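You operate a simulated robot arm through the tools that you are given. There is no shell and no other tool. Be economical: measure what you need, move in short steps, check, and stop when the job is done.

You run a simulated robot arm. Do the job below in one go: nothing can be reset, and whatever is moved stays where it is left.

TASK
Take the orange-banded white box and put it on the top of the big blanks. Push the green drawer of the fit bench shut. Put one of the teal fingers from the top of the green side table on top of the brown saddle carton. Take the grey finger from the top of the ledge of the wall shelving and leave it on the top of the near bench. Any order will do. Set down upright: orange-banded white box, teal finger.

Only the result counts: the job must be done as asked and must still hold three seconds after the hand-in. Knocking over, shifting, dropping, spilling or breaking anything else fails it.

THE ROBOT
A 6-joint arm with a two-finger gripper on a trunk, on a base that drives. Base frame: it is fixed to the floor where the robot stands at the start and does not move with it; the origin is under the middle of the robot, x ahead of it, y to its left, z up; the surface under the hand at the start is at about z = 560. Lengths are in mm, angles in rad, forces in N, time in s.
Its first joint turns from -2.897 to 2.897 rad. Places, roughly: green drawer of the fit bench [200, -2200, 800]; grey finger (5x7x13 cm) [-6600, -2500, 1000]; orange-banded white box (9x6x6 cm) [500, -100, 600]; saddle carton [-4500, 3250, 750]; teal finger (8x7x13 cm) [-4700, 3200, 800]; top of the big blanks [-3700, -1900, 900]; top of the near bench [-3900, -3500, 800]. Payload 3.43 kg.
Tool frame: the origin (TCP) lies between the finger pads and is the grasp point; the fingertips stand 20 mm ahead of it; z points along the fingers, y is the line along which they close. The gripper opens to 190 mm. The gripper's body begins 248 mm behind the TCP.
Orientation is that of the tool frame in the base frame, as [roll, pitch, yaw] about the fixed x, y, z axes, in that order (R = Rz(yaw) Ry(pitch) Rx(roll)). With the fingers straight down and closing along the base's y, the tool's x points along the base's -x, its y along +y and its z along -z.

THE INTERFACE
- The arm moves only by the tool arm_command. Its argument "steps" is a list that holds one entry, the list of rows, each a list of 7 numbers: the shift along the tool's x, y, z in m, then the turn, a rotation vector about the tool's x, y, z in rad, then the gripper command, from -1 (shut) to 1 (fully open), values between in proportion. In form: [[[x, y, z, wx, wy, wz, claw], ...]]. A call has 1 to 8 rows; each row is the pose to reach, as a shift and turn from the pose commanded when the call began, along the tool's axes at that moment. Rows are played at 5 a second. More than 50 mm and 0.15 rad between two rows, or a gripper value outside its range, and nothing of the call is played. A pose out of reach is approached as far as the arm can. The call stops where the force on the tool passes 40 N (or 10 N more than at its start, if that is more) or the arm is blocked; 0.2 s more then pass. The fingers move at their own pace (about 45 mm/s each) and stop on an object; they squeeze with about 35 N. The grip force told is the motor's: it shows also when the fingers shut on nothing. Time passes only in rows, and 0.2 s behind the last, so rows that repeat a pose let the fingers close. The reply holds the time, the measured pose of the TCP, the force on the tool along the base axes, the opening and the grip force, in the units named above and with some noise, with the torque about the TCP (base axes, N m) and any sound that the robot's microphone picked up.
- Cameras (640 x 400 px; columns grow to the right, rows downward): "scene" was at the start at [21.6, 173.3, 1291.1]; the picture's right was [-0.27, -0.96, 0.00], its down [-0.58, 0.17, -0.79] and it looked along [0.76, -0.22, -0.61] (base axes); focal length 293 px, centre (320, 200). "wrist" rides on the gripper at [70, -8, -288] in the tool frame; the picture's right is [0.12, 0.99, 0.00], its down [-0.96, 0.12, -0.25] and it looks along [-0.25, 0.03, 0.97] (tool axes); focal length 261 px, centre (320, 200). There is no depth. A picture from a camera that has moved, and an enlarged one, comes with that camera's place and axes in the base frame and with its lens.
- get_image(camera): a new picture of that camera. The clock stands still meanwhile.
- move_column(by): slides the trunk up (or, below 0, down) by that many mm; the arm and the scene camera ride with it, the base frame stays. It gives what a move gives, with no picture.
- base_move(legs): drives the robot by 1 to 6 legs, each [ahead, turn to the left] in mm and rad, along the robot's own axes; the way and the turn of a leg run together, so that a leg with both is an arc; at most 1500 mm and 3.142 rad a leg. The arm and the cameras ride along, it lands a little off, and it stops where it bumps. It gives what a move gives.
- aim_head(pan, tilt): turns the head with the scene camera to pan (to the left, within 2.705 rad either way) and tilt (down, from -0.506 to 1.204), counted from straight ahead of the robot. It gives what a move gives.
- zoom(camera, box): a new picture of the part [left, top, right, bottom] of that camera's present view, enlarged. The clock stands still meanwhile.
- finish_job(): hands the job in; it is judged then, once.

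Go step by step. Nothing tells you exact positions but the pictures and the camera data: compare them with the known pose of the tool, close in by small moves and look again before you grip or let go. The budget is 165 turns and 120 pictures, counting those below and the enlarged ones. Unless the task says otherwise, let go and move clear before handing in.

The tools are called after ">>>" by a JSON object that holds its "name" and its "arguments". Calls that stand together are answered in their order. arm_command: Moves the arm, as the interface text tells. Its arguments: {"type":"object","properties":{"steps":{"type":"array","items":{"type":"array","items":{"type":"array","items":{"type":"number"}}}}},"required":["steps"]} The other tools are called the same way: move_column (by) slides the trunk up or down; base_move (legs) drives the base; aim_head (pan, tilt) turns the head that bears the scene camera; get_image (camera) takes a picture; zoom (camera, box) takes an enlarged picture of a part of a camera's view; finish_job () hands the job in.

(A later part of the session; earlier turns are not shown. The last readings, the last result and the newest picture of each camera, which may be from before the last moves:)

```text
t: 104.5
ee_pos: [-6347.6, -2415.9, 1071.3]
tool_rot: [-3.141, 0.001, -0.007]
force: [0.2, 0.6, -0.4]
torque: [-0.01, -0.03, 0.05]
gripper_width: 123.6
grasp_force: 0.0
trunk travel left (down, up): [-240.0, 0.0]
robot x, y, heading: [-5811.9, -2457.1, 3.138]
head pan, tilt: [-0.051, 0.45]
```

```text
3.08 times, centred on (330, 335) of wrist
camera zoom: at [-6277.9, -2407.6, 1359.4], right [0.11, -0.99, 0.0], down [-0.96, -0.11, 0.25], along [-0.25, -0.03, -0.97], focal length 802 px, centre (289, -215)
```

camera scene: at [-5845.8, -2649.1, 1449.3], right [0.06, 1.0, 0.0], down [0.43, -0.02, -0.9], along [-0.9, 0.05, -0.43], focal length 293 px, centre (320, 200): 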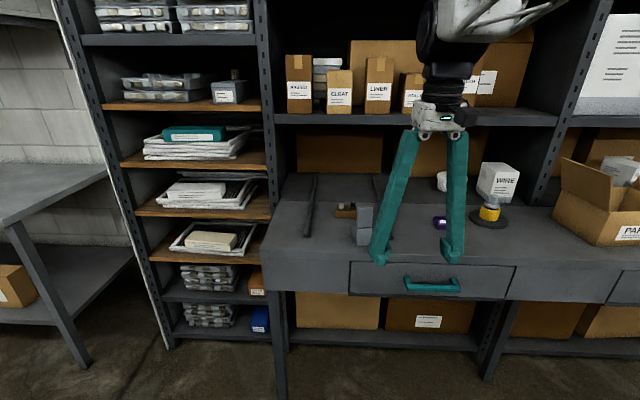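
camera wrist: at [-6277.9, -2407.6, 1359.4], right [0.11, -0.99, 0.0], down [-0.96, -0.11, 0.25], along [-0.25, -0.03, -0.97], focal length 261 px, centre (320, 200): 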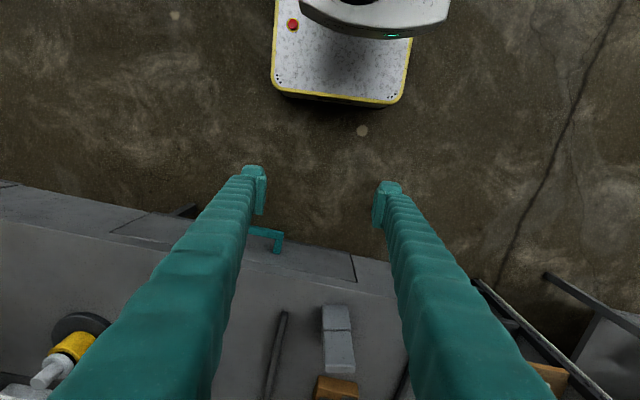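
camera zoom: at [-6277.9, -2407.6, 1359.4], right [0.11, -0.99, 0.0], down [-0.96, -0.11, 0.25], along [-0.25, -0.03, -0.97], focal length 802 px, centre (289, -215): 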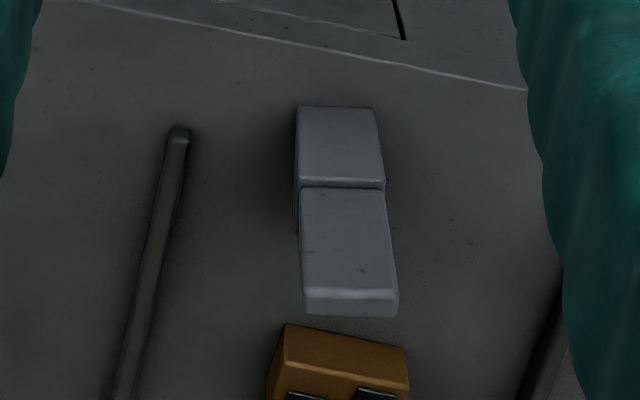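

The finger stands at x -6580…-6650, y ≈ -2471, on the ledge at z ≈ 941, with its top near 1071 and rods either side. I'll move above it with the fingers narrowed to 100 mm.

>>> {"name": "arm_command", "arguments": {"steps": [[[0, 0, -0.04, 0, 0, 0, 0.05], [-0.01, 0.005, -0.075, 0, 0, 0, 0.05], [-0.05, 0.015, -0.075, 0, 0, 0, 0.05], [-0.095, 0.025, -0.075, 0, 0, 0, 0.05], [-0.14, 0.035, -0.075, 0, 0, 0, 0.05], [-0.185, 0.045, -0.075, 0, 0, 0, 0.05], [-0.228, 0.055, -0.075, 0, 0, 0, 0.05], [-0.257, 0.055, -0.075, 0, 0, 0, 0.05]]]}}

>>> {"name": "get_image", "arguments": {"camera": "wrist"}}

>>> {"name": "zoom", "arguments": {"camera": "scene", "box": [280, 120, 440, 270]}}

```text
t: 106.3
ee_pos: [-6606.5, -2468.5, 1144.8]
tool_rot: [3.14, -0.001, -0.007]
force: [0.4, 0.1, -0.1]
torque: [0.03, 0.08, 0.01]
gripper_width: 99.6
grasp_force: 0.0
trunk travel left (down, up): [-240.0, 0.0]
robot x, y, heading: [-5808.9, -2454.4, 3.128]
head pan, tilt: [-0.051, 0.45]
```

```text
83 pictures are left
camera wrist: at [-6535.8, -2460.9, 1433.3], right [0.11, -0.99, 0.0], down [-0.96, -0.11, 0.25], along [-0.25, -0.03, -0.97], focal length 261 px, centre (320, 200)
```

wrist: 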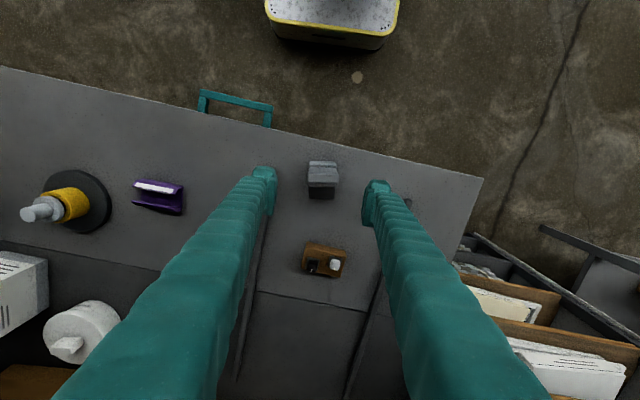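

```text
2.67 times, centred on (360, 195) of scene
camera zoom: at [-5845.6, -2649.1, 1449.2], right [0.06, 1.0, 0.0], down [0.43, -0.02, -0.9], along [-0.9, 0.05, -0.44], focal length 782 px, centre (213, 213)
```

zoom: 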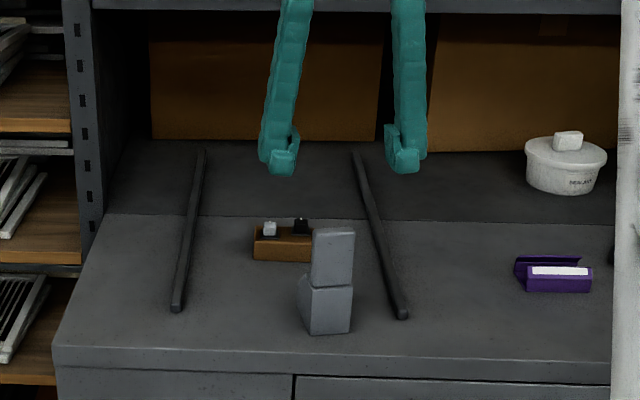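

>>> {"name": "zoom", "arguments": {"camera": "wrist", "box": [260, 140, 400, 230]}}

```text
4.44 times, centred on (330, 185) of wrist
camera zoom: at [-6535.8, -2460.9, 1433.3], right [0.11, -0.99, 0.0], down [-0.96, -0.11, 0.25], along [-0.25, -0.03, -0.97], focal length 1158 px, centre (276, 267)
```

zoom: 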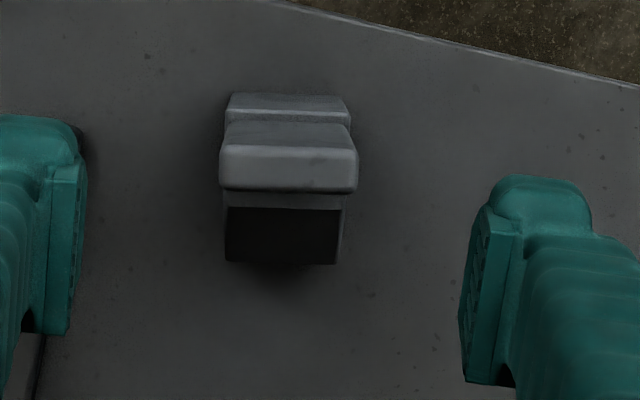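

The geometry is confirmed: base x -6581…-6646, centre y -2471. I'll go straight down to TCP z ≈ 990 and grip.

>>> {"name": "arm_command", "arguments": {"steps": [[[-0.003, 0.002, 0.03, 0, 0, 0, 0.05], [-0.003, 0.002, 0.06, 0, 0, 0, 0.05], [-0.003, 0.002, 0.09, 0, 0, 0, 0.05], [-0.003, 0.002, 0.12, 0, 0, 0, 0.05], [-0.003, 0.002, 0.14, 0, 0, 0, 0.05], [-0.003, 0.002, 0.155, 0, 0, 0, 0.05], [-0.003, 0.002, 0.155, 0, 0, 0, 0.05]]]}}

>>> {"name": "zoom", "arguments": {"camera": "scene", "box": [280, 170, 440, 270]}}

>>> {"name": "get_image", "arguments": {"camera": "wrist"}}

```text
t: 107.9
ee_pos: [-6607.4, -2470.1, 992.0]
tool_rot: [3.141, 0.001, -0.006]
force: [0.1, -0.8, -0.4]
torque: [0.0, 0.02, 0.02]
gripper_width: 99.5
grasp_force: 0.1
trunk travel left (down, up): [-240.0, 0.0]
robot x, y, heading: [-5813.4, -2453.9, 3.135]
head pan, tilt: [-0.051, 0.45]
```

```text
4.00 times, centred on (360, 220) of scene
camera zoom: at [-5845.8, -2649.1, 1449.3], right [0.06, 1.0, 0.0], down [0.43, -0.02, -0.9], along [-0.9, 0.05, -0.44], focal length 1173 px, centre (160, 120)
```

zoom: 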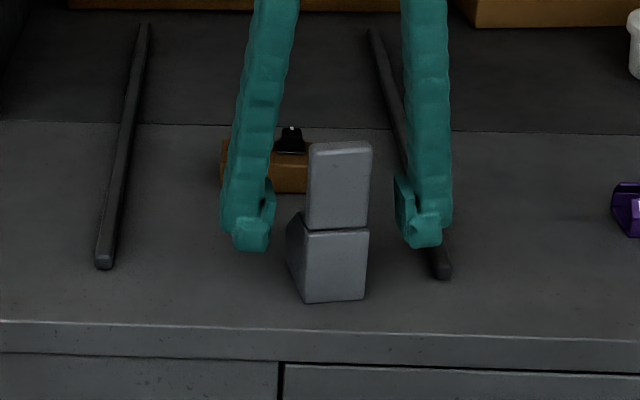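

```text
79 pictures are left
camera wrist: at [-6538.4, -2463.0, 1279.5], right [0.11, -0.99, 0.0], down [-0.96, -0.11, 0.25], along [-0.25, -0.03, -0.97], focal length 261 px, centre (320, 200)
```

wrist: 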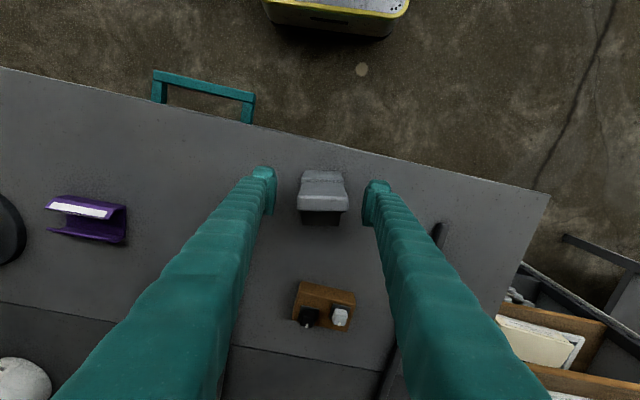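

>>> {"name": "arm_command", "arguments": {"steps": [[[-0.003, 0, 0, 0, 0, 0, -0.2], [-0.003, 0, 0.0, 0, 0, 0, -0.2], [-0.003, 0, 0.006, 0, 0, 0, -0.2], [-0.003, 0, 0.012, 0, 0, 0, -0.2], [-0.003, 0, 0.012, 0, 0, 0, -1], [-0.003, 0, 0.012, 0, 0, 0, -1], [-0.003, 0, 0.012, 0, 0, 0, -1], [-0.003, 0, 0.012, 0, 0, 0, -1]]]}}

>>> {"name": "zoom", "arguments": {"camera": "scene", "box": [280, 170, 440, 270]}}

```text
t: 109.7
ee_pos: [-6611.1, -2470.5, 980.7]
tool_rot: [-3.141, -0.001, -0.008]
force: [0.4, -0.9, -0.9]
torque: [-0.01, -0.01, 0.02]
gripper_width: 47.0
grasp_force: 34.7
trunk travel left (down, up): [-240.0, 0.0]
robot x, y, heading: [-5811.3, -2452.5, 3.136]
head pan, tilt: [-0.051, 0.45]
```

```text
4.00 times, centred on (360, 220) of scene
camera zoom: at [-5845.9, -2649.1, 1449.2], right [0.06, 1.0, 0.0], down [0.43, -0.02, -0.9], along [-0.9, 0.05, -0.44], focal length 1173 px, centre (160, 120)
```

zoom: 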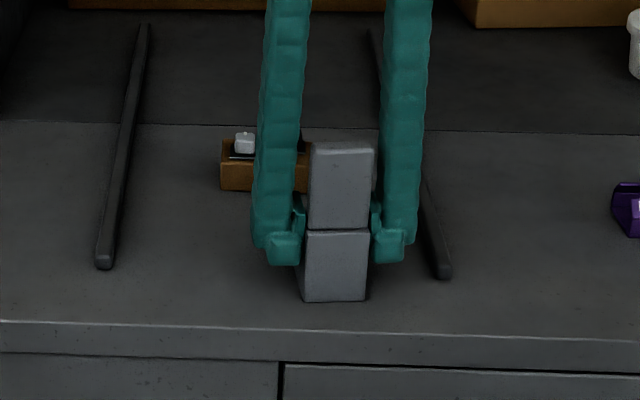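

The grip is good at 47 mm. I'll lift slowly.

>>> {"name": "arm_command", "arguments": {"steps": [[[0, 0, -0.004, 0, 0, 0, -1], [0, 0, -0.01, 0, 0, 0, -1], [0, 0, -0.02, 0, 0, 0, -1], [0, 0, -0.035, 0, 0, 0, -1], [0, 0, -0.055, 0, 0, 0, -1], [0, 0, -0.08, 0, 0, 0, -1], [0, 0, -0.1, 0, 0, 0, -1]]]}}

>>> {"name": "zoom", "arguments": {"camera": "scene", "box": [280, 130, 440, 270]}}

```text
t: 111.3
ee_pos: [-6610.8, -2469.9, 1080.1]
tool_rot: [3.14, 0.001, -0.006]
force: [-0.2, 0.1, -2.1]
torque: [-0.01, -0.02, 0.03]
gripper_width: 46.8
grasp_force: 34.9
trunk travel left (down, up): [-240.0, 0.0]
robot x, y, heading: [-5808.6, -2452.3, 3.131]
head pan, tilt: [-0.051, 0.45]
```

```text
2.86 times, centred on (360, 200) of scene
camera zoom: at [-5846.0, -2649.1, 1449.2], right [0.06, 1.0, 0.0], down [0.43, -0.02, -0.9], along [-0.9, 0.05, -0.44], focal length 838 px, centre (206, 200)
```

zoom: 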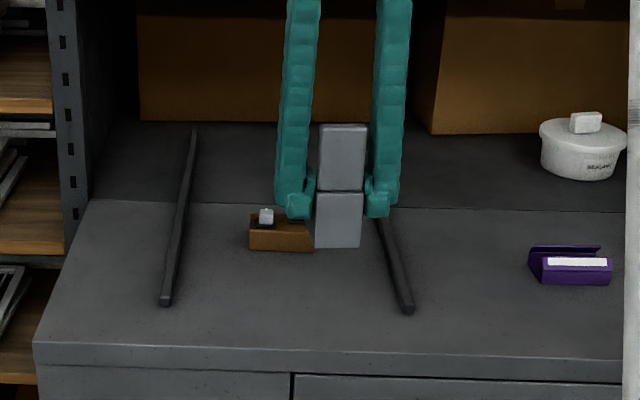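

The finger is held. I'll retract the arm, back off, and turn to see the near bench.

>>> {"name": "arm_command", "arguments": {"steps": [[[0.03, 0, -0.02, 0, 0, 0, -1], [0.06, 0, -0.02, 0, 0, 0, -1], [0.095, 0, -0.02, 0, 0, 0, -1], [0.13, 0, -0.02, 0, 0, 0, -1], [0.165, 0, -0.02, 0, 0, 0, -1], [0.2, 0, -0.02, 0, 0, 0, -1], [0.23, 0, -0.02, 0, 0, 0, -1]]]}}

>>> {"name": "base_move", "arguments": {"legs": [[-350, 0], [0, 2.3]]}}

>>> {"name": "aim_head", "arguments": {"pan": 0.3, "tilt": 0.35}}

>>> {"name": "get_image", "arguments": {"camera": "scene"}}

```text
t: 112.9
ee_pos: [-6380.8, -2472.6, 1100.2]
tool_rot: [-3.141, -0.003, -0.007]
force: [-0.9, -0.1, -2.4]
torque: [0.04, -0.18, 0.0]
gripper_width: 46.8
grasp_force: 34.3
trunk travel left (down, up): [-240.0, 0.0]
robot x, y, heading: [-5811.6, -2456.4, 3.134]
head pan, tilt: [-0.051, 0.45]
```

```text
t: 120.9
ee_pos: [-5065.9, -2865.3, 1100.1]
tool_rot: [-3.141, 0.001, 2.3]
force: [-0.2, -0.7, -2.3]
torque: [0.01, 0.01, -0.01]
gripper_width: 47.0
grasp_force: 35.1
trunk travel left (down, up): [-240.0, 0.0]
robot x, y, heading: [-5462.9, -2454.3, -0.836]
head pan, tilt: [-0.051, 0.45]
```

```text
t: 121.7
ee_pos: [-5066.7, -2866.1, 1099.0]
tool_rot: [-3.141, 0.0, 2.3]
force: [0.1, 0.5, -2.5]
torque: [0.02, -0.02, 0.02]
gripper_width: 46.9
grasp_force: 35.2
trunk travel left (down, up): [-240.0, 0.0]
robot x, y, heading: [-5460.5, -2455.5, -0.838]
head pan, tilt: [0.3, 0.351]
```

```text
76 pictures are left
camera scene: at [-5277.2, -2328.2, 1458.4], right [-0.52, -0.86, 0.0], down [-0.29, 0.18, -0.94], along [0.8, -0.48, -0.34], focal length 293 px, centre (320, 200)
```

scene: 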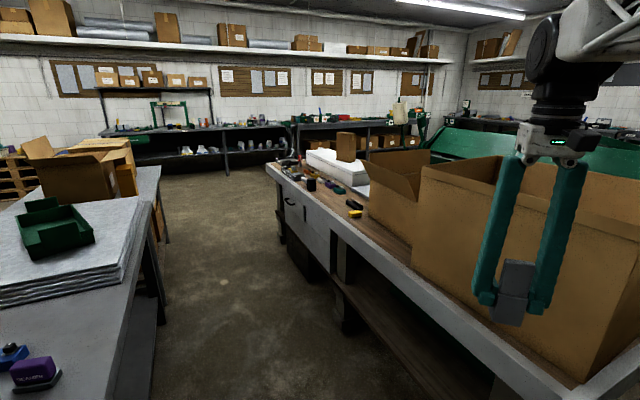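

The near bench has cartons at this end and a freer spot around (-3850, -3400), reachable from the ~1 m aisle. I'll drive into the aisle.

>>> {"name": "base_move", "arguments": {"legs": [[0, 0.685], [1276, 0], [0, 0.153]]}}

>>> {"name": "aim_head", "arguments": {"pan": -0.7, "tilt": 0.6}}

>>> {"name": "get_image", "arguments": {"camera": "scene"}}

>>> {"name": "get_image", "arguments": {"camera": "wrist"}}

```text
t: 130.7
ee_pos: [-3642.8, -2642.3, 1100.5]
tool_rot: [-3.139, 0.001, 3.131]
force: [0.2, 0.9, -1.4]
torque: [0.0, -0.01, -0.02]
gripper_width: 47.2
grasp_force: 34.8
trunk travel left (down, up): [-240.0, 0.0]
robot x, y, heading: [-4214.4, -2657.1, -0.018]
head pan, tilt: [0.3, 0.351]
```

```text
t: 131.9
ee_pos: [-3641.7, -2641.3, 1099.7]
tool_rot: [-3.141, 0.0, 3.131]
force: [1.3, -0.3, -1.2]
torque: [0.02, 0.04, 0.02]
gripper_width: 47.0
grasp_force: 34.4
trunk travel left (down, up): [-240.0, 0.0]
robot x, y, heading: [-4214.4, -2656.8, -0.013]
head pan, tilt: [-0.7, 0.6]
```

```text
75 pictures are left
camera scene: at [-4199.7, -2511.8, 1437.9], right [-0.57, -0.82, 0.0], down [-0.45, 0.31, -0.84], along [0.69, -0.48, -0.54], focal length 293 px, centre (320, 200)
```

scene: 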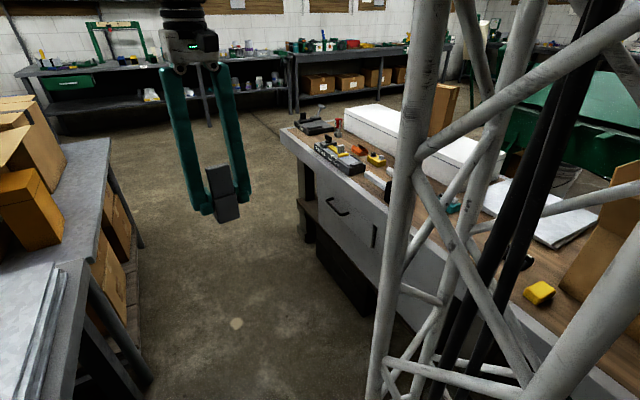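

```text
74 pictures are left
camera wrist: at [-3713.1, -2650.3, 1387.4], right [-0.11, 0.99, 0.0], down [0.96, 0.11, 0.25], along [0.24, 0.03, -0.97], focal length 261 px, centre (320, 200)
```

wrist: 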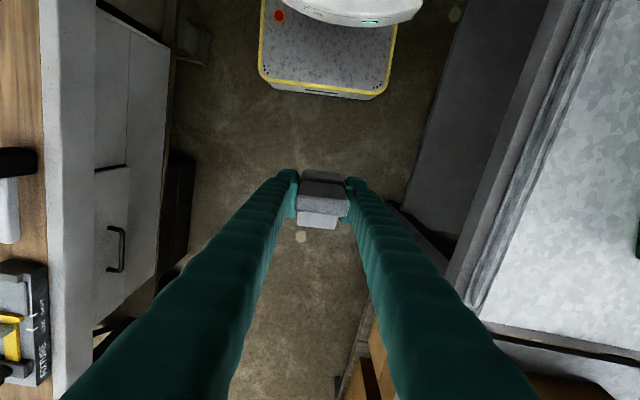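

The wood top looks open around (-3840, -3300). I'll swing the arm sideways over there and check with the wrist camera.

>>> {"name": "arm_command", "arguments": {"steps": [[[0.012, -0.045, 0, 0, 0, 0, -1], [0.025, -0.09, 0, 0, 0, 0, -1], [0.037, -0.135, 0, 0, 0, 0, -1], [0.05, -0.18, 0, 0, 0, 0, -1], [0.062, -0.225, 0, 0, 0, 0, -1], [0.075, -0.27, 0, 0, 0, 0, -1], [0.087, -0.315, 0, 0, 0, 0, -1], [0.1, -0.36, 0, 0, 0, 0, -1]]]}}

>>> {"name": "arm_command", "arguments": {"steps": [[[0.012, -0.03, 0, 0, 0, 0, -1], [0.025, -0.06, 0, 0, 0, 0, -1], [0.037, -0.09, 0, 0, 0, 0, -1], [0.05, -0.12, 0, 0, 0, 0, -1], [0.062, -0.15, 0, 0, 0, 0, -1], [0.075, -0.18, 0, 0, 0, 0, -1], [0.087, -0.21, 0, 0, 0, 0, -1], [0.1, -0.24, 0, 0, 0, 0, -1]]]}}

>>> {"name": "get_image", "arguments": {"camera": "wrist"}}

>>> {"name": "get_image", "arguments": {"camera": "scene"}}

```text
t: 133.7
ee_pos: [-3746.2, -3000.3, 1100.2]
tool_rot: [3.142, -0.002, 3.131]
force: [-0.4, 0.5, -1.7]
torque: [-0.14, 0.0, 0.01]
gripper_width: 47.1
grasp_force: 34.9
trunk travel left (down, up): [-240.0, 0.0]
robot x, y, heading: [-4215.9, -2654.0, -0.011]
head pan, tilt: [-0.7, 0.6]
```

```text
t: 135.5
ee_pos: [-3849.4, -3240.7, 1101.4]
tool_rot: [3.141, 0.0, 3.131]
force: [0.6, 0.5, -1.1]
torque: [-0.14, 0.04, -0.04]
gripper_width: 46.8
grasp_force: 34.8
trunk travel left (down, up): [-240.0, 0.0]
robot x, y, heading: [-4213.6, -2659.4, -0.01]
head pan, tilt: [-0.7, 0.6]
```

```text
73 pictures are left
camera wrist: at [-3920.6, -3248.1, 1388.6], right [-0.11, 0.99, 0.0], down [0.96, 0.11, 0.25], along [0.25, 0.03, -0.97], focal length 261 px, centre (320, 200)
```

wrist: 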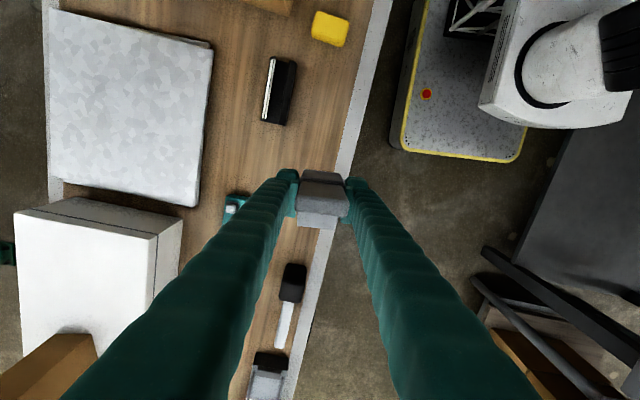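

```text
72 pictures are left
camera scene: at [-4205.8, -2518.3, 1435.7], right [-0.65, -0.76, 0.0], down [-0.43, 0.37, -0.83], along [0.63, -0.54, -0.56], focal length 293 px, centre (320, 200)
```

scene: 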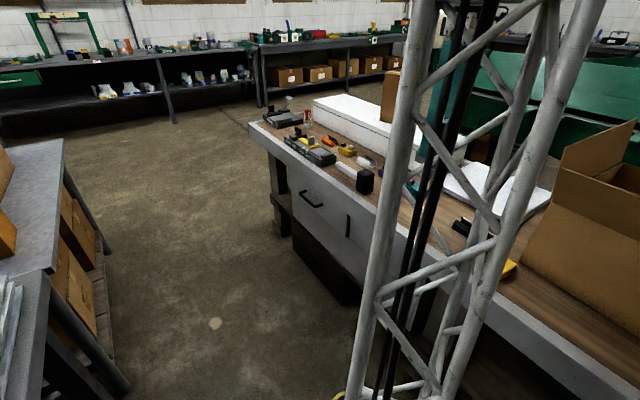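

The free spot is about (-3830, -3285), with its nearest neighbours about 100 mm away. I'll lower towards it.

>>> {"name": "arm_command", "arguments": {"steps": [[[-0.01, -0.022, 0.02, 0, 0, 0, -1], [-0.02, -0.045, 0.04, 0, 0, 0, -1], [-0.02, -0.045, 0.08, 0, 0, 0, -1], [-0.02, -0.045, 0.115, 0, 0, 0, -1], [-0.02, -0.045, 0.15, 0, 0, 0, -1], [-0.02, -0.045, 0.185, 0, 0, 0, -1], [-0.02, -0.045, 0.21, 0, 0, 0, -1], [-0.02, -0.045, 0.22, 0, 0, 0, -1]]]}}

>>> {"name": "get_image", "arguments": {"camera": "wrist"}}

>>> {"name": "aim_head", "arguments": {"pan": -0.6, "tilt": 0.6}}

>>> {"name": "get_image", "arguments": {"camera": "scene"}}

```text
t: 137.3
ee_pos: [-3830.4, -3285.6, 880.9]
tool_rot: [3.14, -0.001, 3.131]
force: [0.0, -0.3, -2.7]
torque: [-0.02, 0.02, -0.01]
gripper_width: 46.9
grasp_force: 34.8
trunk travel left (down, up): [-240.0, 0.0]
robot x, y, heading: [-4209.4, -2655.7, -0.013]
head pan, tilt: [-0.7, 0.6]
```

```text
71 pictures are left
camera wrist: at [-3900.7, -3293.7, 1167.8], right [-0.11, 0.99, 0.0], down [0.96, 0.11, 0.25], along [0.25, 0.03, -0.97], focal length 261 px, centre (320, 200)
```

wrist: 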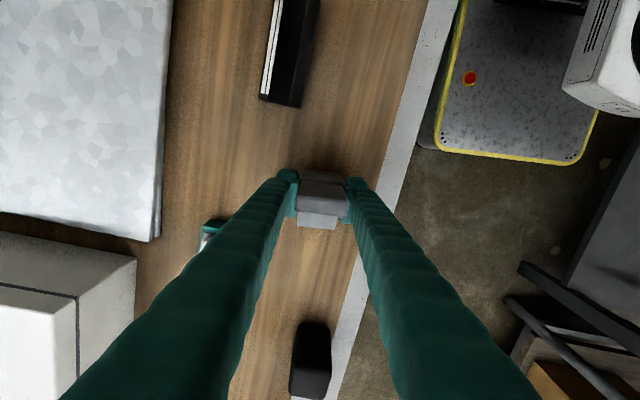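

```text
t: 138.0
ee_pos: [-3828.3, -3285.7, 879.2]
tool_rot: [3.141, -0.001, 3.132]
force: [-1.4, -0.3, -1.5]
torque: [0.0, 0.02, 0.03]
gripper_width: 46.9
grasp_force: 34.8
trunk travel left (down, up): [-240.0, 0.0]
robot x, y, heading: [-4214.7, -2662.0, -0.012]
head pan, tilt: [-0.6, 0.6]
```

```text
70 pictures are left
camera scene: at [-4200.5, -2512.0, 1435.7], right [-0.57, -0.82, 0.0], down [-0.46, 0.32, -0.82], along [0.68, -0.47, -0.57], focal length 293 px, centre (320, 200)
```

scene: 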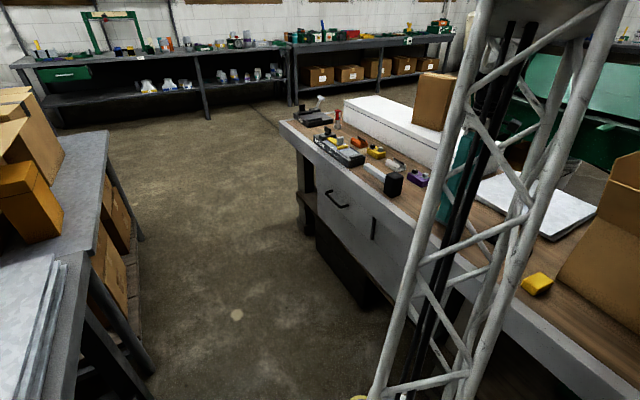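

>>> {"name": "arm_command", "arguments": {"steps": [[[0, 0, 0.008, 0, 0, 0, -1], [0, 0, 0.014, 0, 0, 0, -1], [0, 0, 0.018, 0, 0, 0, -1], [0, 0, 0.021, 0, 0, 0, -1], [0, 0, 0.024, 0, 0, 0, -1], [0, 0, 0.026, 0, 0, 0, -1]]]}}

>>> {"name": "arm_command", "arguments": {"steps": [[[0, 0, 0.002, 0, 0, 0, -1], [0, 0, 0.004, 0, 0, 0, -1], [0, 0, 0.006, 0, 0, 0, -1], [0, 0, 0.008, 0, 0, 0, -1]]]}}

```text
t: 139.4
ee_pos: [-3828.9, -3286.1, 854.0]
tool_rot: [-3.141, -0.001, 3.132]
force: [1.4, -2.1, 28.2]
torque: [0.05, -0.02, 0.0]
gripper_width: 47.1
grasp_force: 34.5
trunk travel left (down, up): [-240.0, 0.0]
robot x, y, heading: [-4211.0, -2658.4, -0.008]
head pan, tilt: [-0.6, 0.6]
```

```text
t: 140.4
ee_pos: [-3829.5, -3286.8, 847.3]
tool_rot: [-3.14, 0.0, 3.133]
force: [1.3, -5.0, 28.3]
torque: [0.01, -0.01, -0.03]
gripper_width: 47.0
grasp_force: 35.1
trunk travel left (down, up): [-240.0, 0.0]
robot x, y, heading: [-4211.1, -2658.6, -0.009]
head pan, tilt: [-0.6, 0.6]
```

The finger is on the bench. I'll release it and lift away.

>>> {"name": "arm_command", "arguments": {"steps": [[[0, 0, -0.001, 0, 0, 0, -0.5], [0, 0, -0.001, 0, 0, 0, -0.35], [0, 0, -0.001, 0, 0, 0, -0.16], [0, 0, -0.001, 0, 0, 0, -0.16], [0, 0, -0.001, 0, 0, 0, -0.16]]]}}

>>> {"name": "arm_command", "arguments": {"steps": [[[0, 0, -0.02, 0, 0, 0, -0.16], [0, 0, -0.06, 0, 0, 0, -0.16], [0, 0, -0.1, 0, 0, 0, -0.16], [0, 0, -0.14, 0, 0, 0, -0.16], [0, 0, -0.18, 0, 0, 0, -0.16], [0, 0, -0.22, 0, 0, 0, -0.16], [0, 0, -0.25, 0, 0, 0, -0.16]]]}}

>>> {"name": "get_image", "arguments": {"camera": "wrist"}}

```text
t: 141.6
ee_pos: [-3829.4, -3285.7, 847.1]
tool_rot: [3.141, -0.001, 3.133]
force: [-0.1, -1.3, 0.0]
torque: [-0.02, 0.02, -0.01]
gripper_width: 80.0
grasp_force: 0.1
trunk travel left (down, up): [-240.0, 0.0]
robot x, y, heading: [-4213.4, -2658.0, -0.008]
head pan, tilt: [-0.6, 0.6]
```

```text
t: 143.2
ee_pos: [-3828.6, -3285.4, 1098.0]
tool_rot: [3.141, 0.001, 3.132]
force: [0.7, -0.8, -0.3]
torque: [0.03, 0.02, 0.03]
gripper_width: 79.5
grasp_force: 0.0
trunk travel left (down, up): [-240.0, 0.0]
robot x, y, heading: [-4215.0, -2657.7, -0.004]
head pan, tilt: [-0.6, 0.6]
```

```text
69 pictures are left
camera wrist: at [-3899.9, -3293.9, 1386.6], right [-0.11, 0.99, 0.0], down [0.96, 0.11, 0.25], along [0.25, 0.03, -0.97], focal length 261 px, centre (320, 200)
```

wrist: 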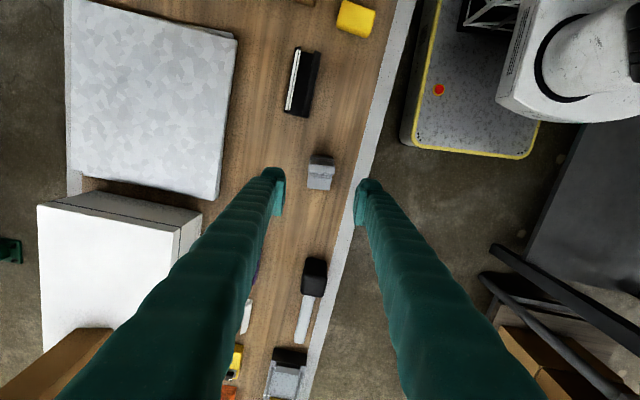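

The grey finger stands on the near bench. I'll bring the arm back in front, then drive to the fit bench drawer.

>>> {"name": "arm_command", "arguments": {"steps": [[[-0.012, 0.04, -0.01, 0, 0, 0, -0.16], [-0.025, 0.08, -0.01, 0, 0, 0, -0.16], [-0.037, 0.12, -0.01, 0, 0, 0, -0.16], [-0.05, 0.16, -0.01, 0, 0, 0, -0.16], [-0.062, 0.2, -0.01, 0, 0, 0, -0.16], [-0.075, 0.24, -0.01, 0, 0, 0, -0.16], [-0.087, 0.28, -0.01, 0, 0, 0, -0.16], [-0.1, 0.32, -0.01, 0, 0, 0, -0.16]]]}}

>>> {"name": "arm_command", "arguments": {"steps": [[[-0.01, 0.04, 0, 0, 0, 0, -0.16], [-0.02, 0.08, 0, 0, 0, 0, -0.16], [-0.03, 0.12, 0, 0, 0, 0, -0.16], [-0.04, 0.16, 0, 0, 0, 0, -0.16], [-0.05, 0.2, 0, 0, 0, 0, -0.16], [-0.06, 0.24, 0, 0, 0, 0, -0.16], [-0.06, 0.28, 0, 0, 0, 0, -0.16], [-0.06, 0.32, 0, 0, 0, 0, -0.16]]]}}

>>> {"name": "base_move", "arguments": {"legs": [[0, -0.096], [1500, 0], [280, 0], [0, 0.489], [1500, 0], [0, -0.389]]}}

>>> {"name": "aim_head", "arguments": {"pan": 0, "tilt": 0.35}}

>>> {"name": "get_image", "arguments": {"camera": "scene"}}

```text
t: 145.0
ee_pos: [-3726.9, -2968.3, 1105.2]
tool_rot: [3.14, -0.002, 3.131]
force: [-0.8, -0.3, 0.7]
torque: [0.02, -0.1, 0.01]
gripper_width: 79.8
grasp_force: 0.0
trunk travel left (down, up): [-240.0, 0.0]
robot x, y, heading: [-4214.6, -2660.8, -0.006]
head pan, tilt: [-0.6, 0.6]
```

```text
t: 146.8
ee_pos: [-3663.5, -2647.3, 1105.8]
tool_rot: [-3.141, 0.0, 3.13]
force: [-0.2, -0.2, 0.0]
torque: [0.07, 0.04, 0.01]
gripper_width: 80.0
grasp_force: 0.1
trunk travel left (down, up): [-240.0, 0.0]
robot x, y, heading: [-4214.9, -2655.5, -0.01]
head pan, tilt: [-0.6, 0.6]
```

```text
t: 166.1
ee_pos: [-494.7, -2257.6, 1104.8]
tool_rot: [-3.14, 0.0, 3.133]
force: [0.3, -1.0, -0.2]
torque: [0.01, 0.01, 0.0]
gripper_width: 79.9
grasp_force: 0.1
trunk travel left (down, up): [-240.0, 0.0]
robot x, y, heading: [-1043.0, -2273.9, -0.006]
head pan, tilt: [-0.6, 0.6]
```

```text
t: 167.1
ee_pos: [-493.8, -2258.6, 1104.6]
tool_rot: [3.141, 0.001, 3.134]
force: [-0.1, -0.1, -0.1]
torque: [0.02, -0.01, 0.0]
gripper_width: 80.1
grasp_force: 0.1
trunk travel left (down, up): [-240.0, 0.0]
robot x, y, heading: [-1041.4, -2269.0, -0.012]
head pan, tilt: [0.0, 0.351]
```

```text
68 pictures are left
camera scene: at [-1011.1, -2074.4, 1458.4], right [-0.01, -1.0, 0.0], down [-0.34, 0.0, -0.94], along [0.94, -0.01, -0.34], focal length 293 px, centre (320, 200)
```

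scene: 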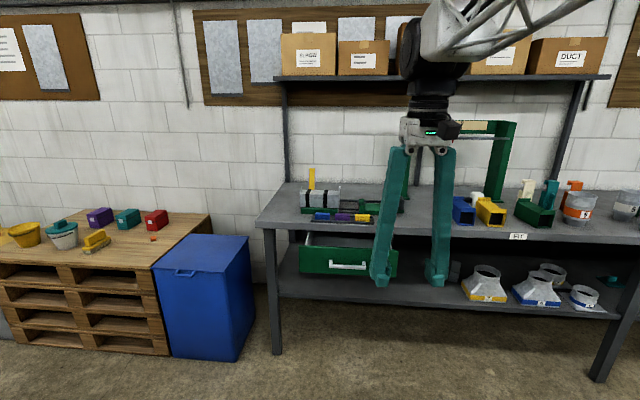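

>>> {"name": "zoom", "arguments": {"camera": "scene", "box": [250, 180, 430, 300]}}

>>> {"name": "get_image", "arguments": {"camera": "wrist"}}

```text
3.33 times, centred on (340, 240) of scene
camera zoom: at [-1011.1, -2074.4, 1458.4], right [-0.01, -1.0, 0.0], down [-0.34, 0.0, -0.94], along [0.94, -0.01, -0.34], focal length 978 px, centre (253, 67)
```

zoom: 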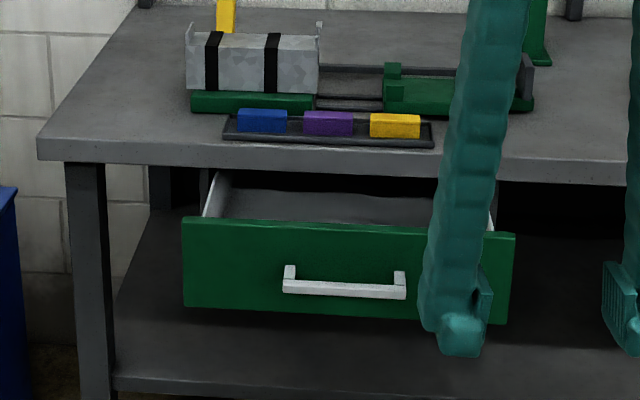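

```text
66 pictures are left
camera wrist: at [-565.4, -2267.1, 1393.8], right [-0.11, 0.99, 0.0], down [0.96, 0.11, 0.25], along [0.25, 0.03, -0.97], focal length 261 px, centre (320, 200)
```

wrist: 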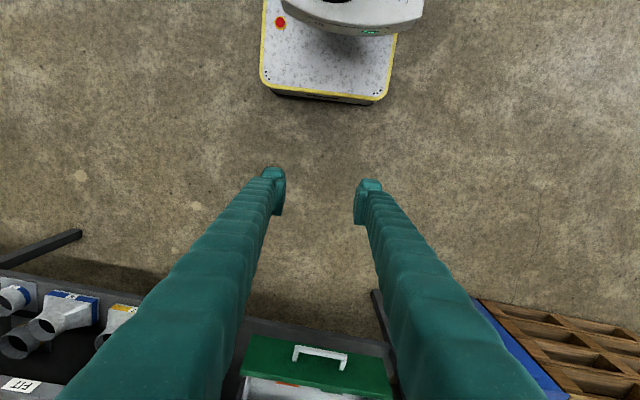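

The open drawer's front panel is at x ≈ 68, y ≈ -2203, z 735–853. I'll drive closer, tilt the closed fingers forward, and push above the handle.

>>> {"name": "base_move", "arguments": {"legs": [[430, 0]]}}

>>> {"name": "arm_command", "arguments": {"steps": [[[0, 0, 0, 0, -0.14, 0, -1], [0, 0.01, 0, 0, -0.28, 0, -1], [0, 0.02, 0, 0, -0.42, 0, -1], [0, 0.03, 0, 0, -0.56, 0, -1], [0, 0.04, 0, 0, -0.7, 0, -1], [0, 0.05, 0, 0, -0.8, 0, -1], [0, 0.055, 0, 0, -0.9, 0, -1], [0, 0.055, 0, 0, -0.9, 0, -1]]]}}

>>> {"name": "get_image", "arguments": {"camera": "scene"}}

```text
t: 169.7
ee_pos: [-66.8, -2258.1, 1105.8]
tool_rot: [3.14, -0.001, 3.137]
force: [0.8, 0.2, -0.5]
torque: [0.04, -0.02, 0.04]
gripper_width: 79.8
grasp_force: 0.1
trunk travel left (down, up): [-240.0, 0.0]
robot x, y, heading: [-616.2, -2276.1, -0.006]
head pan, tilt: [0.0, 0.351]
```

```text
t: 171.5
ee_pos: [-67.0, -2203.7, 1106.5]
tool_rot: [-3.141, 0.899, 3.141]
force: [0.5, 0.1, 0.2]
torque: [0.01, 0.02, -0.01]
gripper_width: 0.1
grasp_force: 34.5
trunk travel left (down, up): [-240.0, 0.0]
robot x, y, heading: [-618.4, -2273.8, -0.004]
head pan, tilt: [0.0, 0.351]
```

```text
65 pictures are left
camera scene: at [-585.2, -2076.7, 1458.5], right [0.0, -1.0, 0.0], down [-0.34, 0.0, -0.94], along [0.94, 0.0, -0.34], focal length 293 px, centre (320, 200)
```

scene: 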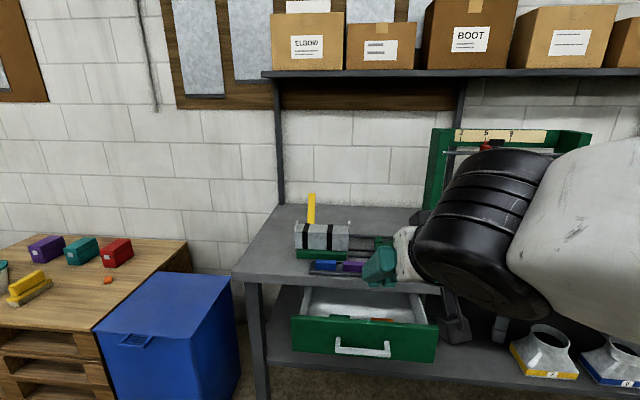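

>>> {"name": "move_column", "arguments": {"by": -200}}

>>> {"name": "arm_command", "arguments": {"steps": [[[0.012, 0, 0.017, 0, 0, 0, -1], [0.022, 0, 0.058, 0, 0, 0, -1], [0.022, 0, 0.1, 0, 0, 0, -1], [0.022, 0, 0.1, 0, 0, 0, -1]]]}}

>>> {"name": "get_image", "arguments": {"camera": "scene"}}

>>> {"name": "get_image", "arguments": {"camera": "wrist"}}

```text
t: 173.7
ee_pos: [-66.5, -2203.6, 905.6]
tool_rot: [-3.14, 0.902, 3.138]
force: [-0.9, 0.8, -0.1]
torque: [0.0, 0.0, 0.04]
gripper_width: 0.0
grasp_force: 33.8
trunk travel left (down, up): [-40.0, 200.0]
robot x, y, heading: [-619.7, -2273.8, -0.004]
head pan, tilt: [0.0, 0.351]
```

```text
t: 174.7
ee_pos: [-2.4, -2203.8, 825.1]
tool_rot: [-3.14, 0.901, 3.139]
force: [0.6, 0.2, 0.4]
torque: [-0.01, -0.01, -0.02]
gripper_width: 0.0
grasp_force: 34.2
trunk travel left (down, up): [-40.0, 200.0]
robot x, y, heading: [-616.0, -2274.4, -0.001]
head pan, tilt: [0.0, 0.351]
```

```text
64 pictures are left
camera scene: at [-585.4, -2076.8, 1258.5], right [0.0, -1.0, 0.0], down [-0.34, 0.0, -0.94], along [0.94, 0.0, -0.34], focal length 293 px, centre (320, 200)
```

scene: 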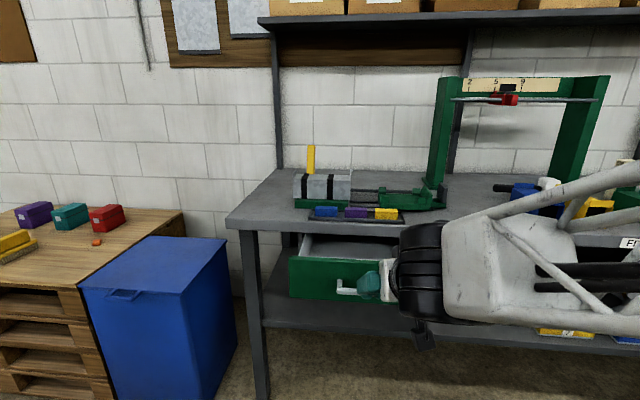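

```text
63 pictures are left
camera wrist: at [-272.6, -2211.3, 950.0], right [-0.07, 0.99, -0.09], down [0.4, 0.11, 0.91], along [0.91, 0.03, -0.41], focal length 261 px, centre (320, 200)
```

wrist: 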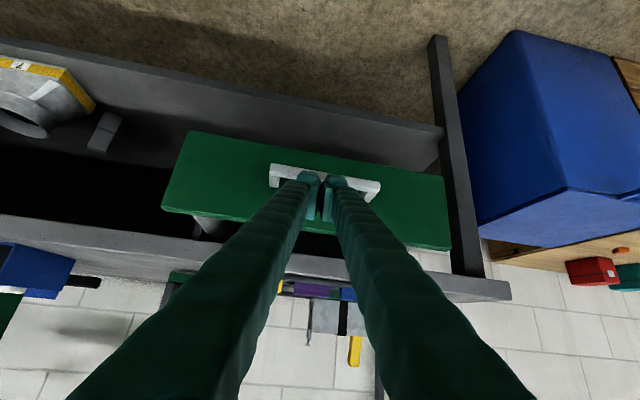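

>>> {"name": "zoom", "arguments": {"camera": "wrist", "box": [240, 120, 400, 240]}}

```text
3.33 times, centred on (320, 180) of wrist
camera zoom: at [-272.6, -2211.3, 950.0], right [-0.07, 0.99, -0.09], down [0.4, 0.11, 0.91], along [0.91, 0.03, -0.41], focal length 869 px, centre (320, 267)
```

zoom: 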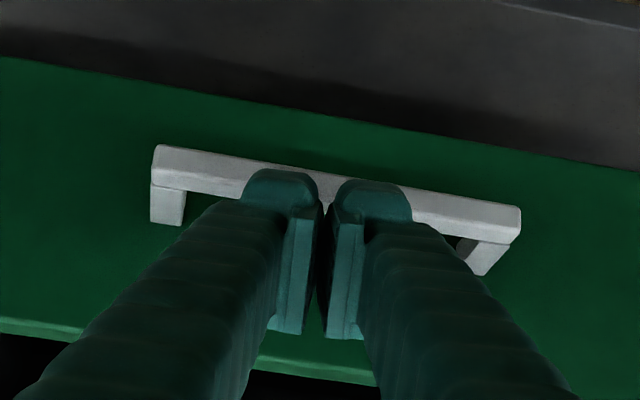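

>>> {"name": "arm_command", "arguments": {"steps": [[[-0.0093, 0, 0.0117, 0, 0, 0, -1], [-0.0187, 0, 0.0235, 0, 0, 0, -1], [-0.028, 0, 0.0352, 0, 0, 0, -1], [-0.0373, 0, 0.047, 0, 0, 0, -1], [-0.0467, 0, 0.0587, 0, 0, 0, -1], [-0.056, 0, 0.0705, 0, 0, 0, -1]]]}}

>>> {"name": "get_image", "arguments": {"camera": "wrist"}}

```text
t: 176.1
ee_pos: [87.4, -2203.8, 825.7]
tool_rot: [-3.14, 0.902, 3.138]
force: [-0.2, 0.0, -0.3]
torque: [-0.02, 0.0, 0.05]
gripper_width: 0.0
grasp_force: 34.0
trunk travel left (down, up): [-40.0, 200.0]
robot x, y, heading: [-616.8, -2272.8, -0.002]
head pan, tilt: [0.0, 0.351]
```

```text
61 pictures are left
camera wrist: at [-182.6, -2212.0, 950.5], right [-0.07, 0.99, -0.09], down [0.4, 0.11, 0.91], along [0.91, 0.03, -0.41], focal length 261 px, centre (320, 200)
```

wrist: 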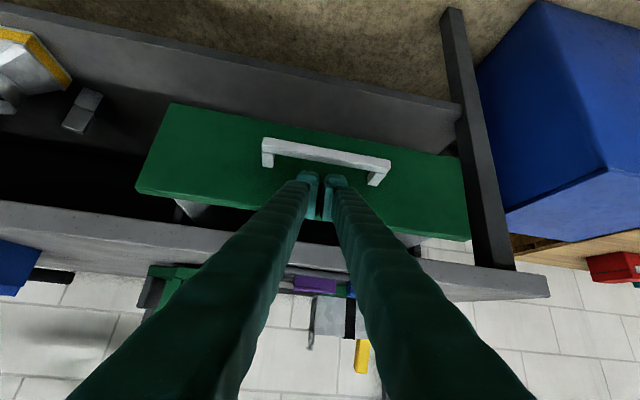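

>>> {"name": "zoom", "arguments": {"camera": "wrist", "box": [240, 120, 420, 255]}}

>>> {"name": "zoom", "arguments": {"camera": "scene", "box": [260, 200, 440, 330]}}

```text
2.96 times, centred on (330, 188) of wrist
camera zoom: at [-182.6, -2212.0, 950.5], right [-0.07, 0.99, -0.09], down [0.4, 0.11, 0.91], along [0.91, 0.03, -0.41], focal length 772 px, centre (290, 237)
```

zoom: 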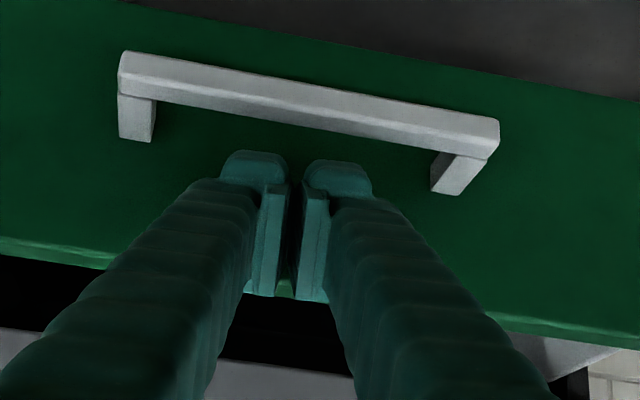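

```text
3.08 times, centred on (350, 265) of scene
camera zoom: at [-585.5, -2076.8, 1258.5], right [0.0, -1.0, 0.0], down [-0.34, 0.0, -0.94], along [0.94, 0.0, -0.34], focal length 902 px, centre (228, 0)
```

zoom: 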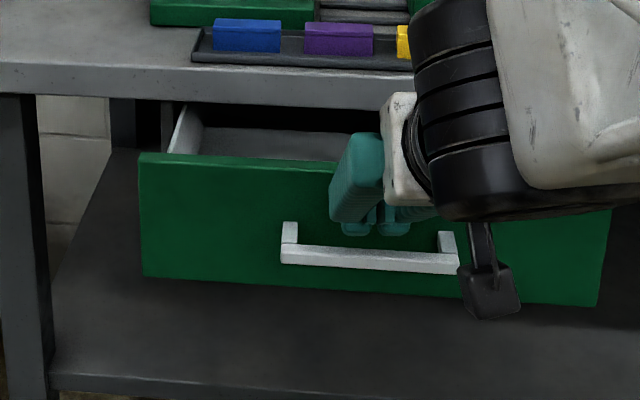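

The fingertips are close to the panel's top edge. I'll lower them 12 mm for more overlap and push on.

>>> {"name": "arm_command", "arguments": {"steps": [[[0.0093, 0, -0.0117, 0, 0, 0, -1], [0.0187, 0, -0.0043, 0, 0, 0, -1], [0.0001, 0, 0.0192, 0, 0, 0, -1], [-0.0062, 0, 0.0271, 0, 0, 0, -1], [-0.0124, 0, 0.0349, 0, 0, 0, -1], [-0.0217, 0, 0.0467, 0, 0, 0, -1], [-0.031, 0, 0.0584, 0, 0, 0, -1]]]}}

>>> {"name": "zoom", "arguments": {"camera": "wrist", "box": [200, 100, 440, 280]}}

```text
t: 177.7
ee_pos: [152.4, -2204.9, 815.9]
tool_rot: [3.141, 0.901, 3.139]
force: [-0.4, 0.8, 0.2]
torque: [0.02, -0.02, 0.01]
gripper_width: 0.0
grasp_force: 34.0
trunk travel left (down, up): [-40.0, 200.0]
robot x, y, heading: [-614.8, -2273.8, -0.009]
head pan, tilt: [0.0, 0.351]
```

```text
2.22 times, centred on (320, 190) of wrist
camera zoom: at [-117.7, -2212.5, 939.0], right [-0.07, 0.99, -0.09], down [0.4, 0.11, 0.91], along [0.91, 0.03, -0.41], focal length 579 px, centre (320, 222)
```

zoom: 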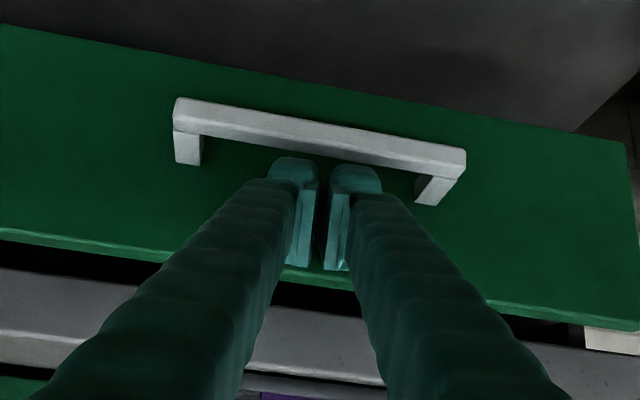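

The drawer is moving in. I'll continue pushing.

>>> {"name": "arm_command", "arguments": {"steps": [[[-0.0093, 0, 0.0117, 0, 0, 0, -1], [-0.0187, 0, 0.0235, 0, 0, 0, -1], [-0.028, 0, 0.0352, 0, 0, 0, -1], [-0.0373, 0, 0.047, 0, 0, 0, -1]]]}}

>>> {"name": "zoom", "arguments": {"camera": "wrist", "box": [200, 100, 440, 280]}}

>>> {"name": "get_image", "arguments": {"camera": "scene"}}

```text
t: 178.7
ee_pos: [206.6, -2205.2, 813.4]
tool_rot: [3.14, 0.896, 3.138]
force: [-19.8, 0.0, 5.0]
torque: [-0.05, -0.22, -0.27]
gripper_width: 0.1
grasp_force: 34.6
trunk travel left (down, up): [-40.0, 200.0]
robot x, y, heading: [-614.6, -2270.6, -0.003]
head pan, tilt: [0.0, 0.351]
stopped in row 4: the force on the tool passed its limit at 67 N (the readings are from after the stop); the commanded pose is now the measured one
```

```text
2.22 times, centred on (320, 190) of wrist
camera zoom: at [-63.4, -2212.5, 937.8], right [-0.07, 0.99, -0.09], down [0.41, 0.11, 0.91], along [0.91, 0.03, -0.41], focal length 579 px, centre (320, 222)
```

zoom: 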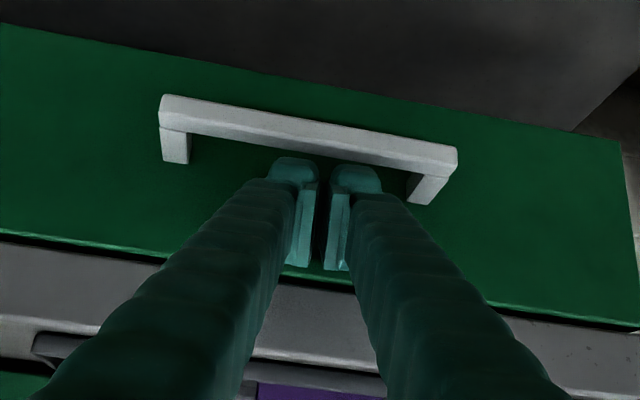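

```text
56 pictures are left
camera scene: at [-586.4, -2076.7, 1258.6], right [0.0, -1.0, 0.0], down [-0.34, 0.0, -0.94], along [0.94, 0.0, -0.34], focal length 293 px, centre (320, 200)
```

scene: 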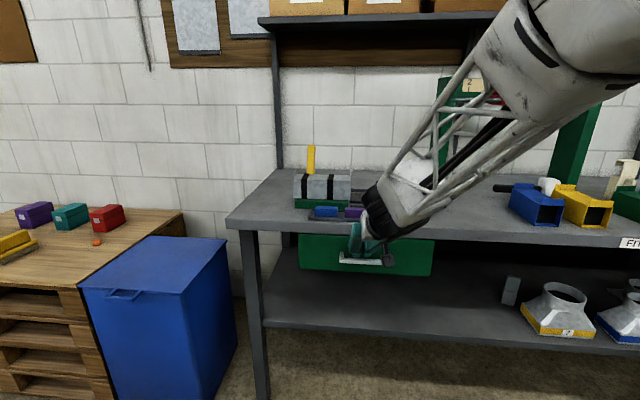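

It stopped hard, so the drawer is probably shut. I'll back the fingers off and check.

>>> {"name": "arm_command", "arguments": {"steps": [[[0.0187, 0, -0.0235, 0, 0, 0, -1], [0.042, 0, -0.053, 0, 0, 0, -1], [0.065, 0, -0.082, 0, 0, 0, -1], [0.088, 0, -0.111, 0, 0, 0, -1], [0.111, 0, -0.14, 0, 0, 0, -1], [0.134, 0, -0.169, 0, 0, 0, -1]]]}}

>>> {"name": "get_image", "arguments": {"camera": "wrist"}}

>>> {"name": "zoom", "arguments": {"camera": "scene", "box": [220, 140, 460, 300]}}

```text
t: 180.1
ee_pos: [-4.0, -2201.4, 818.2]
tool_rot: [-3.14, 0.889, 3.141]
force: [0.3, 0.7, -0.7]
torque: [-0.02, 0.04, -0.02]
gripper_width: 0.0
grasp_force: 34.3
out of reach, approached as far as the arm can: row 6
trunk travel left (down, up): [-40.0, 200.0]
robot x, y, heading: [-615.9, -2271.0, -0.008]
head pan, tilt: [0.0, 0.351]
```

```text
55 pictures are left
camera wrist: at [-273.9, -2210.2, 944.8], right [-0.07, 0.99, -0.09], down [0.41, 0.11, 0.9], along [0.91, 0.03, -0.42], focal length 261 px, centre (320, 200)
```

wrist: 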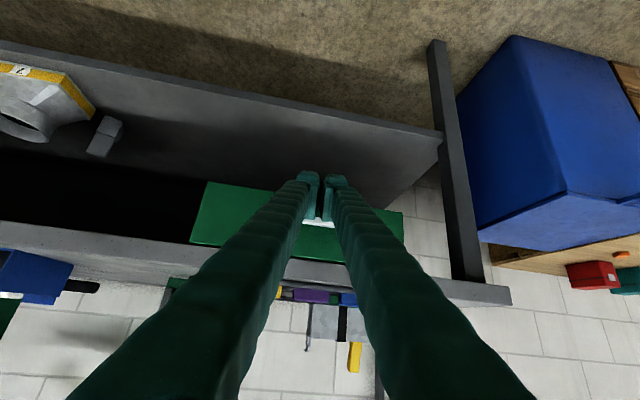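

```text
2.50 times, centred on (340, 220) of scene
camera zoom: at [-584.9, -2076.6, 1258.4], right [0.0, -1.0, 0.0], down [-0.34, 0.0, -0.94], along [0.94, 0.0, -0.34], focal length 733 px, centre (270, 150)
```

zoom: 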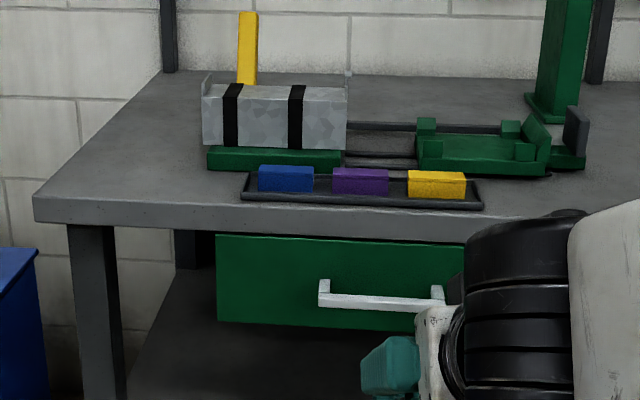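

It looks shut. I'll confirm with one more careful push to see that it doesn't move any further.

>>> {"name": "arm_command", "arguments": {"steps": [[[-0.028, 0, 0.0352, 0, 0, 0, -1], [-0.056, 0, 0.0705, 0, 0, 0, -1], [-0.084, 0, 0.1057, 0, 0, 0, -1], [-0.112, 0, 0.141, 0, 0, 0, -1], [-0.1213, 0, 0.1527, 0, 0, 0, -1], [-0.1275, 0, 0.1605, 0, 0, 0, -1], [-0.1319, 0, 0.166, 0, 0, 0, -1], [-0.1356, 0, 0.1707, 0, 0, 0, -1]]]}}

>>> {"name": "arm_command", "arguments": {"steps": [[[-0.0019, 0, 0.0024, 0, 0, 0, -1], [-0.0037, 0, 0.0047, 0, 0, 0, -1]]]}}

```text
t: 181.8
ee_pos: [206.0, -2202.6, 815.9]
tool_rot: [3.141, 0.892, 3.137]
force: [-17.6, 0.8, 4.3]
torque: [-0.02, -0.18, -0.2]
gripper_width: 0.2
grasp_force: 33.9
trunk travel left (down, up): [-40.0, 200.0]
robot x, y, heading: [-624.4, -2273.7, 0.001]
head pan, tilt: [0.0, 0.351]
stopped in row 8: the force on the tool passed its limit at 54 N (the readings are from after the stop); the commanded pose is now the measured one
```

```text
t: 182.2
ee_pos: [206.7, -2202.5, 814.8]
tool_rot: [3.137, 0.892, 3.139]
force: [-17.1, 0.2, 3.4]
torque: [0.03, -0.21, -0.22]
gripper_width: 0.1
grasp_force: 34.7
trunk travel left (down, up): [-40.0, 200.0]
robot x, y, heading: [-619.5, -2273.7, 0.002]
head pan, tilt: [0.0, 0.351]
stopped in row 1: the force on the tool passed its limit at 47 N (the readings are from after the stop); the commanded pose is now the measured one
```

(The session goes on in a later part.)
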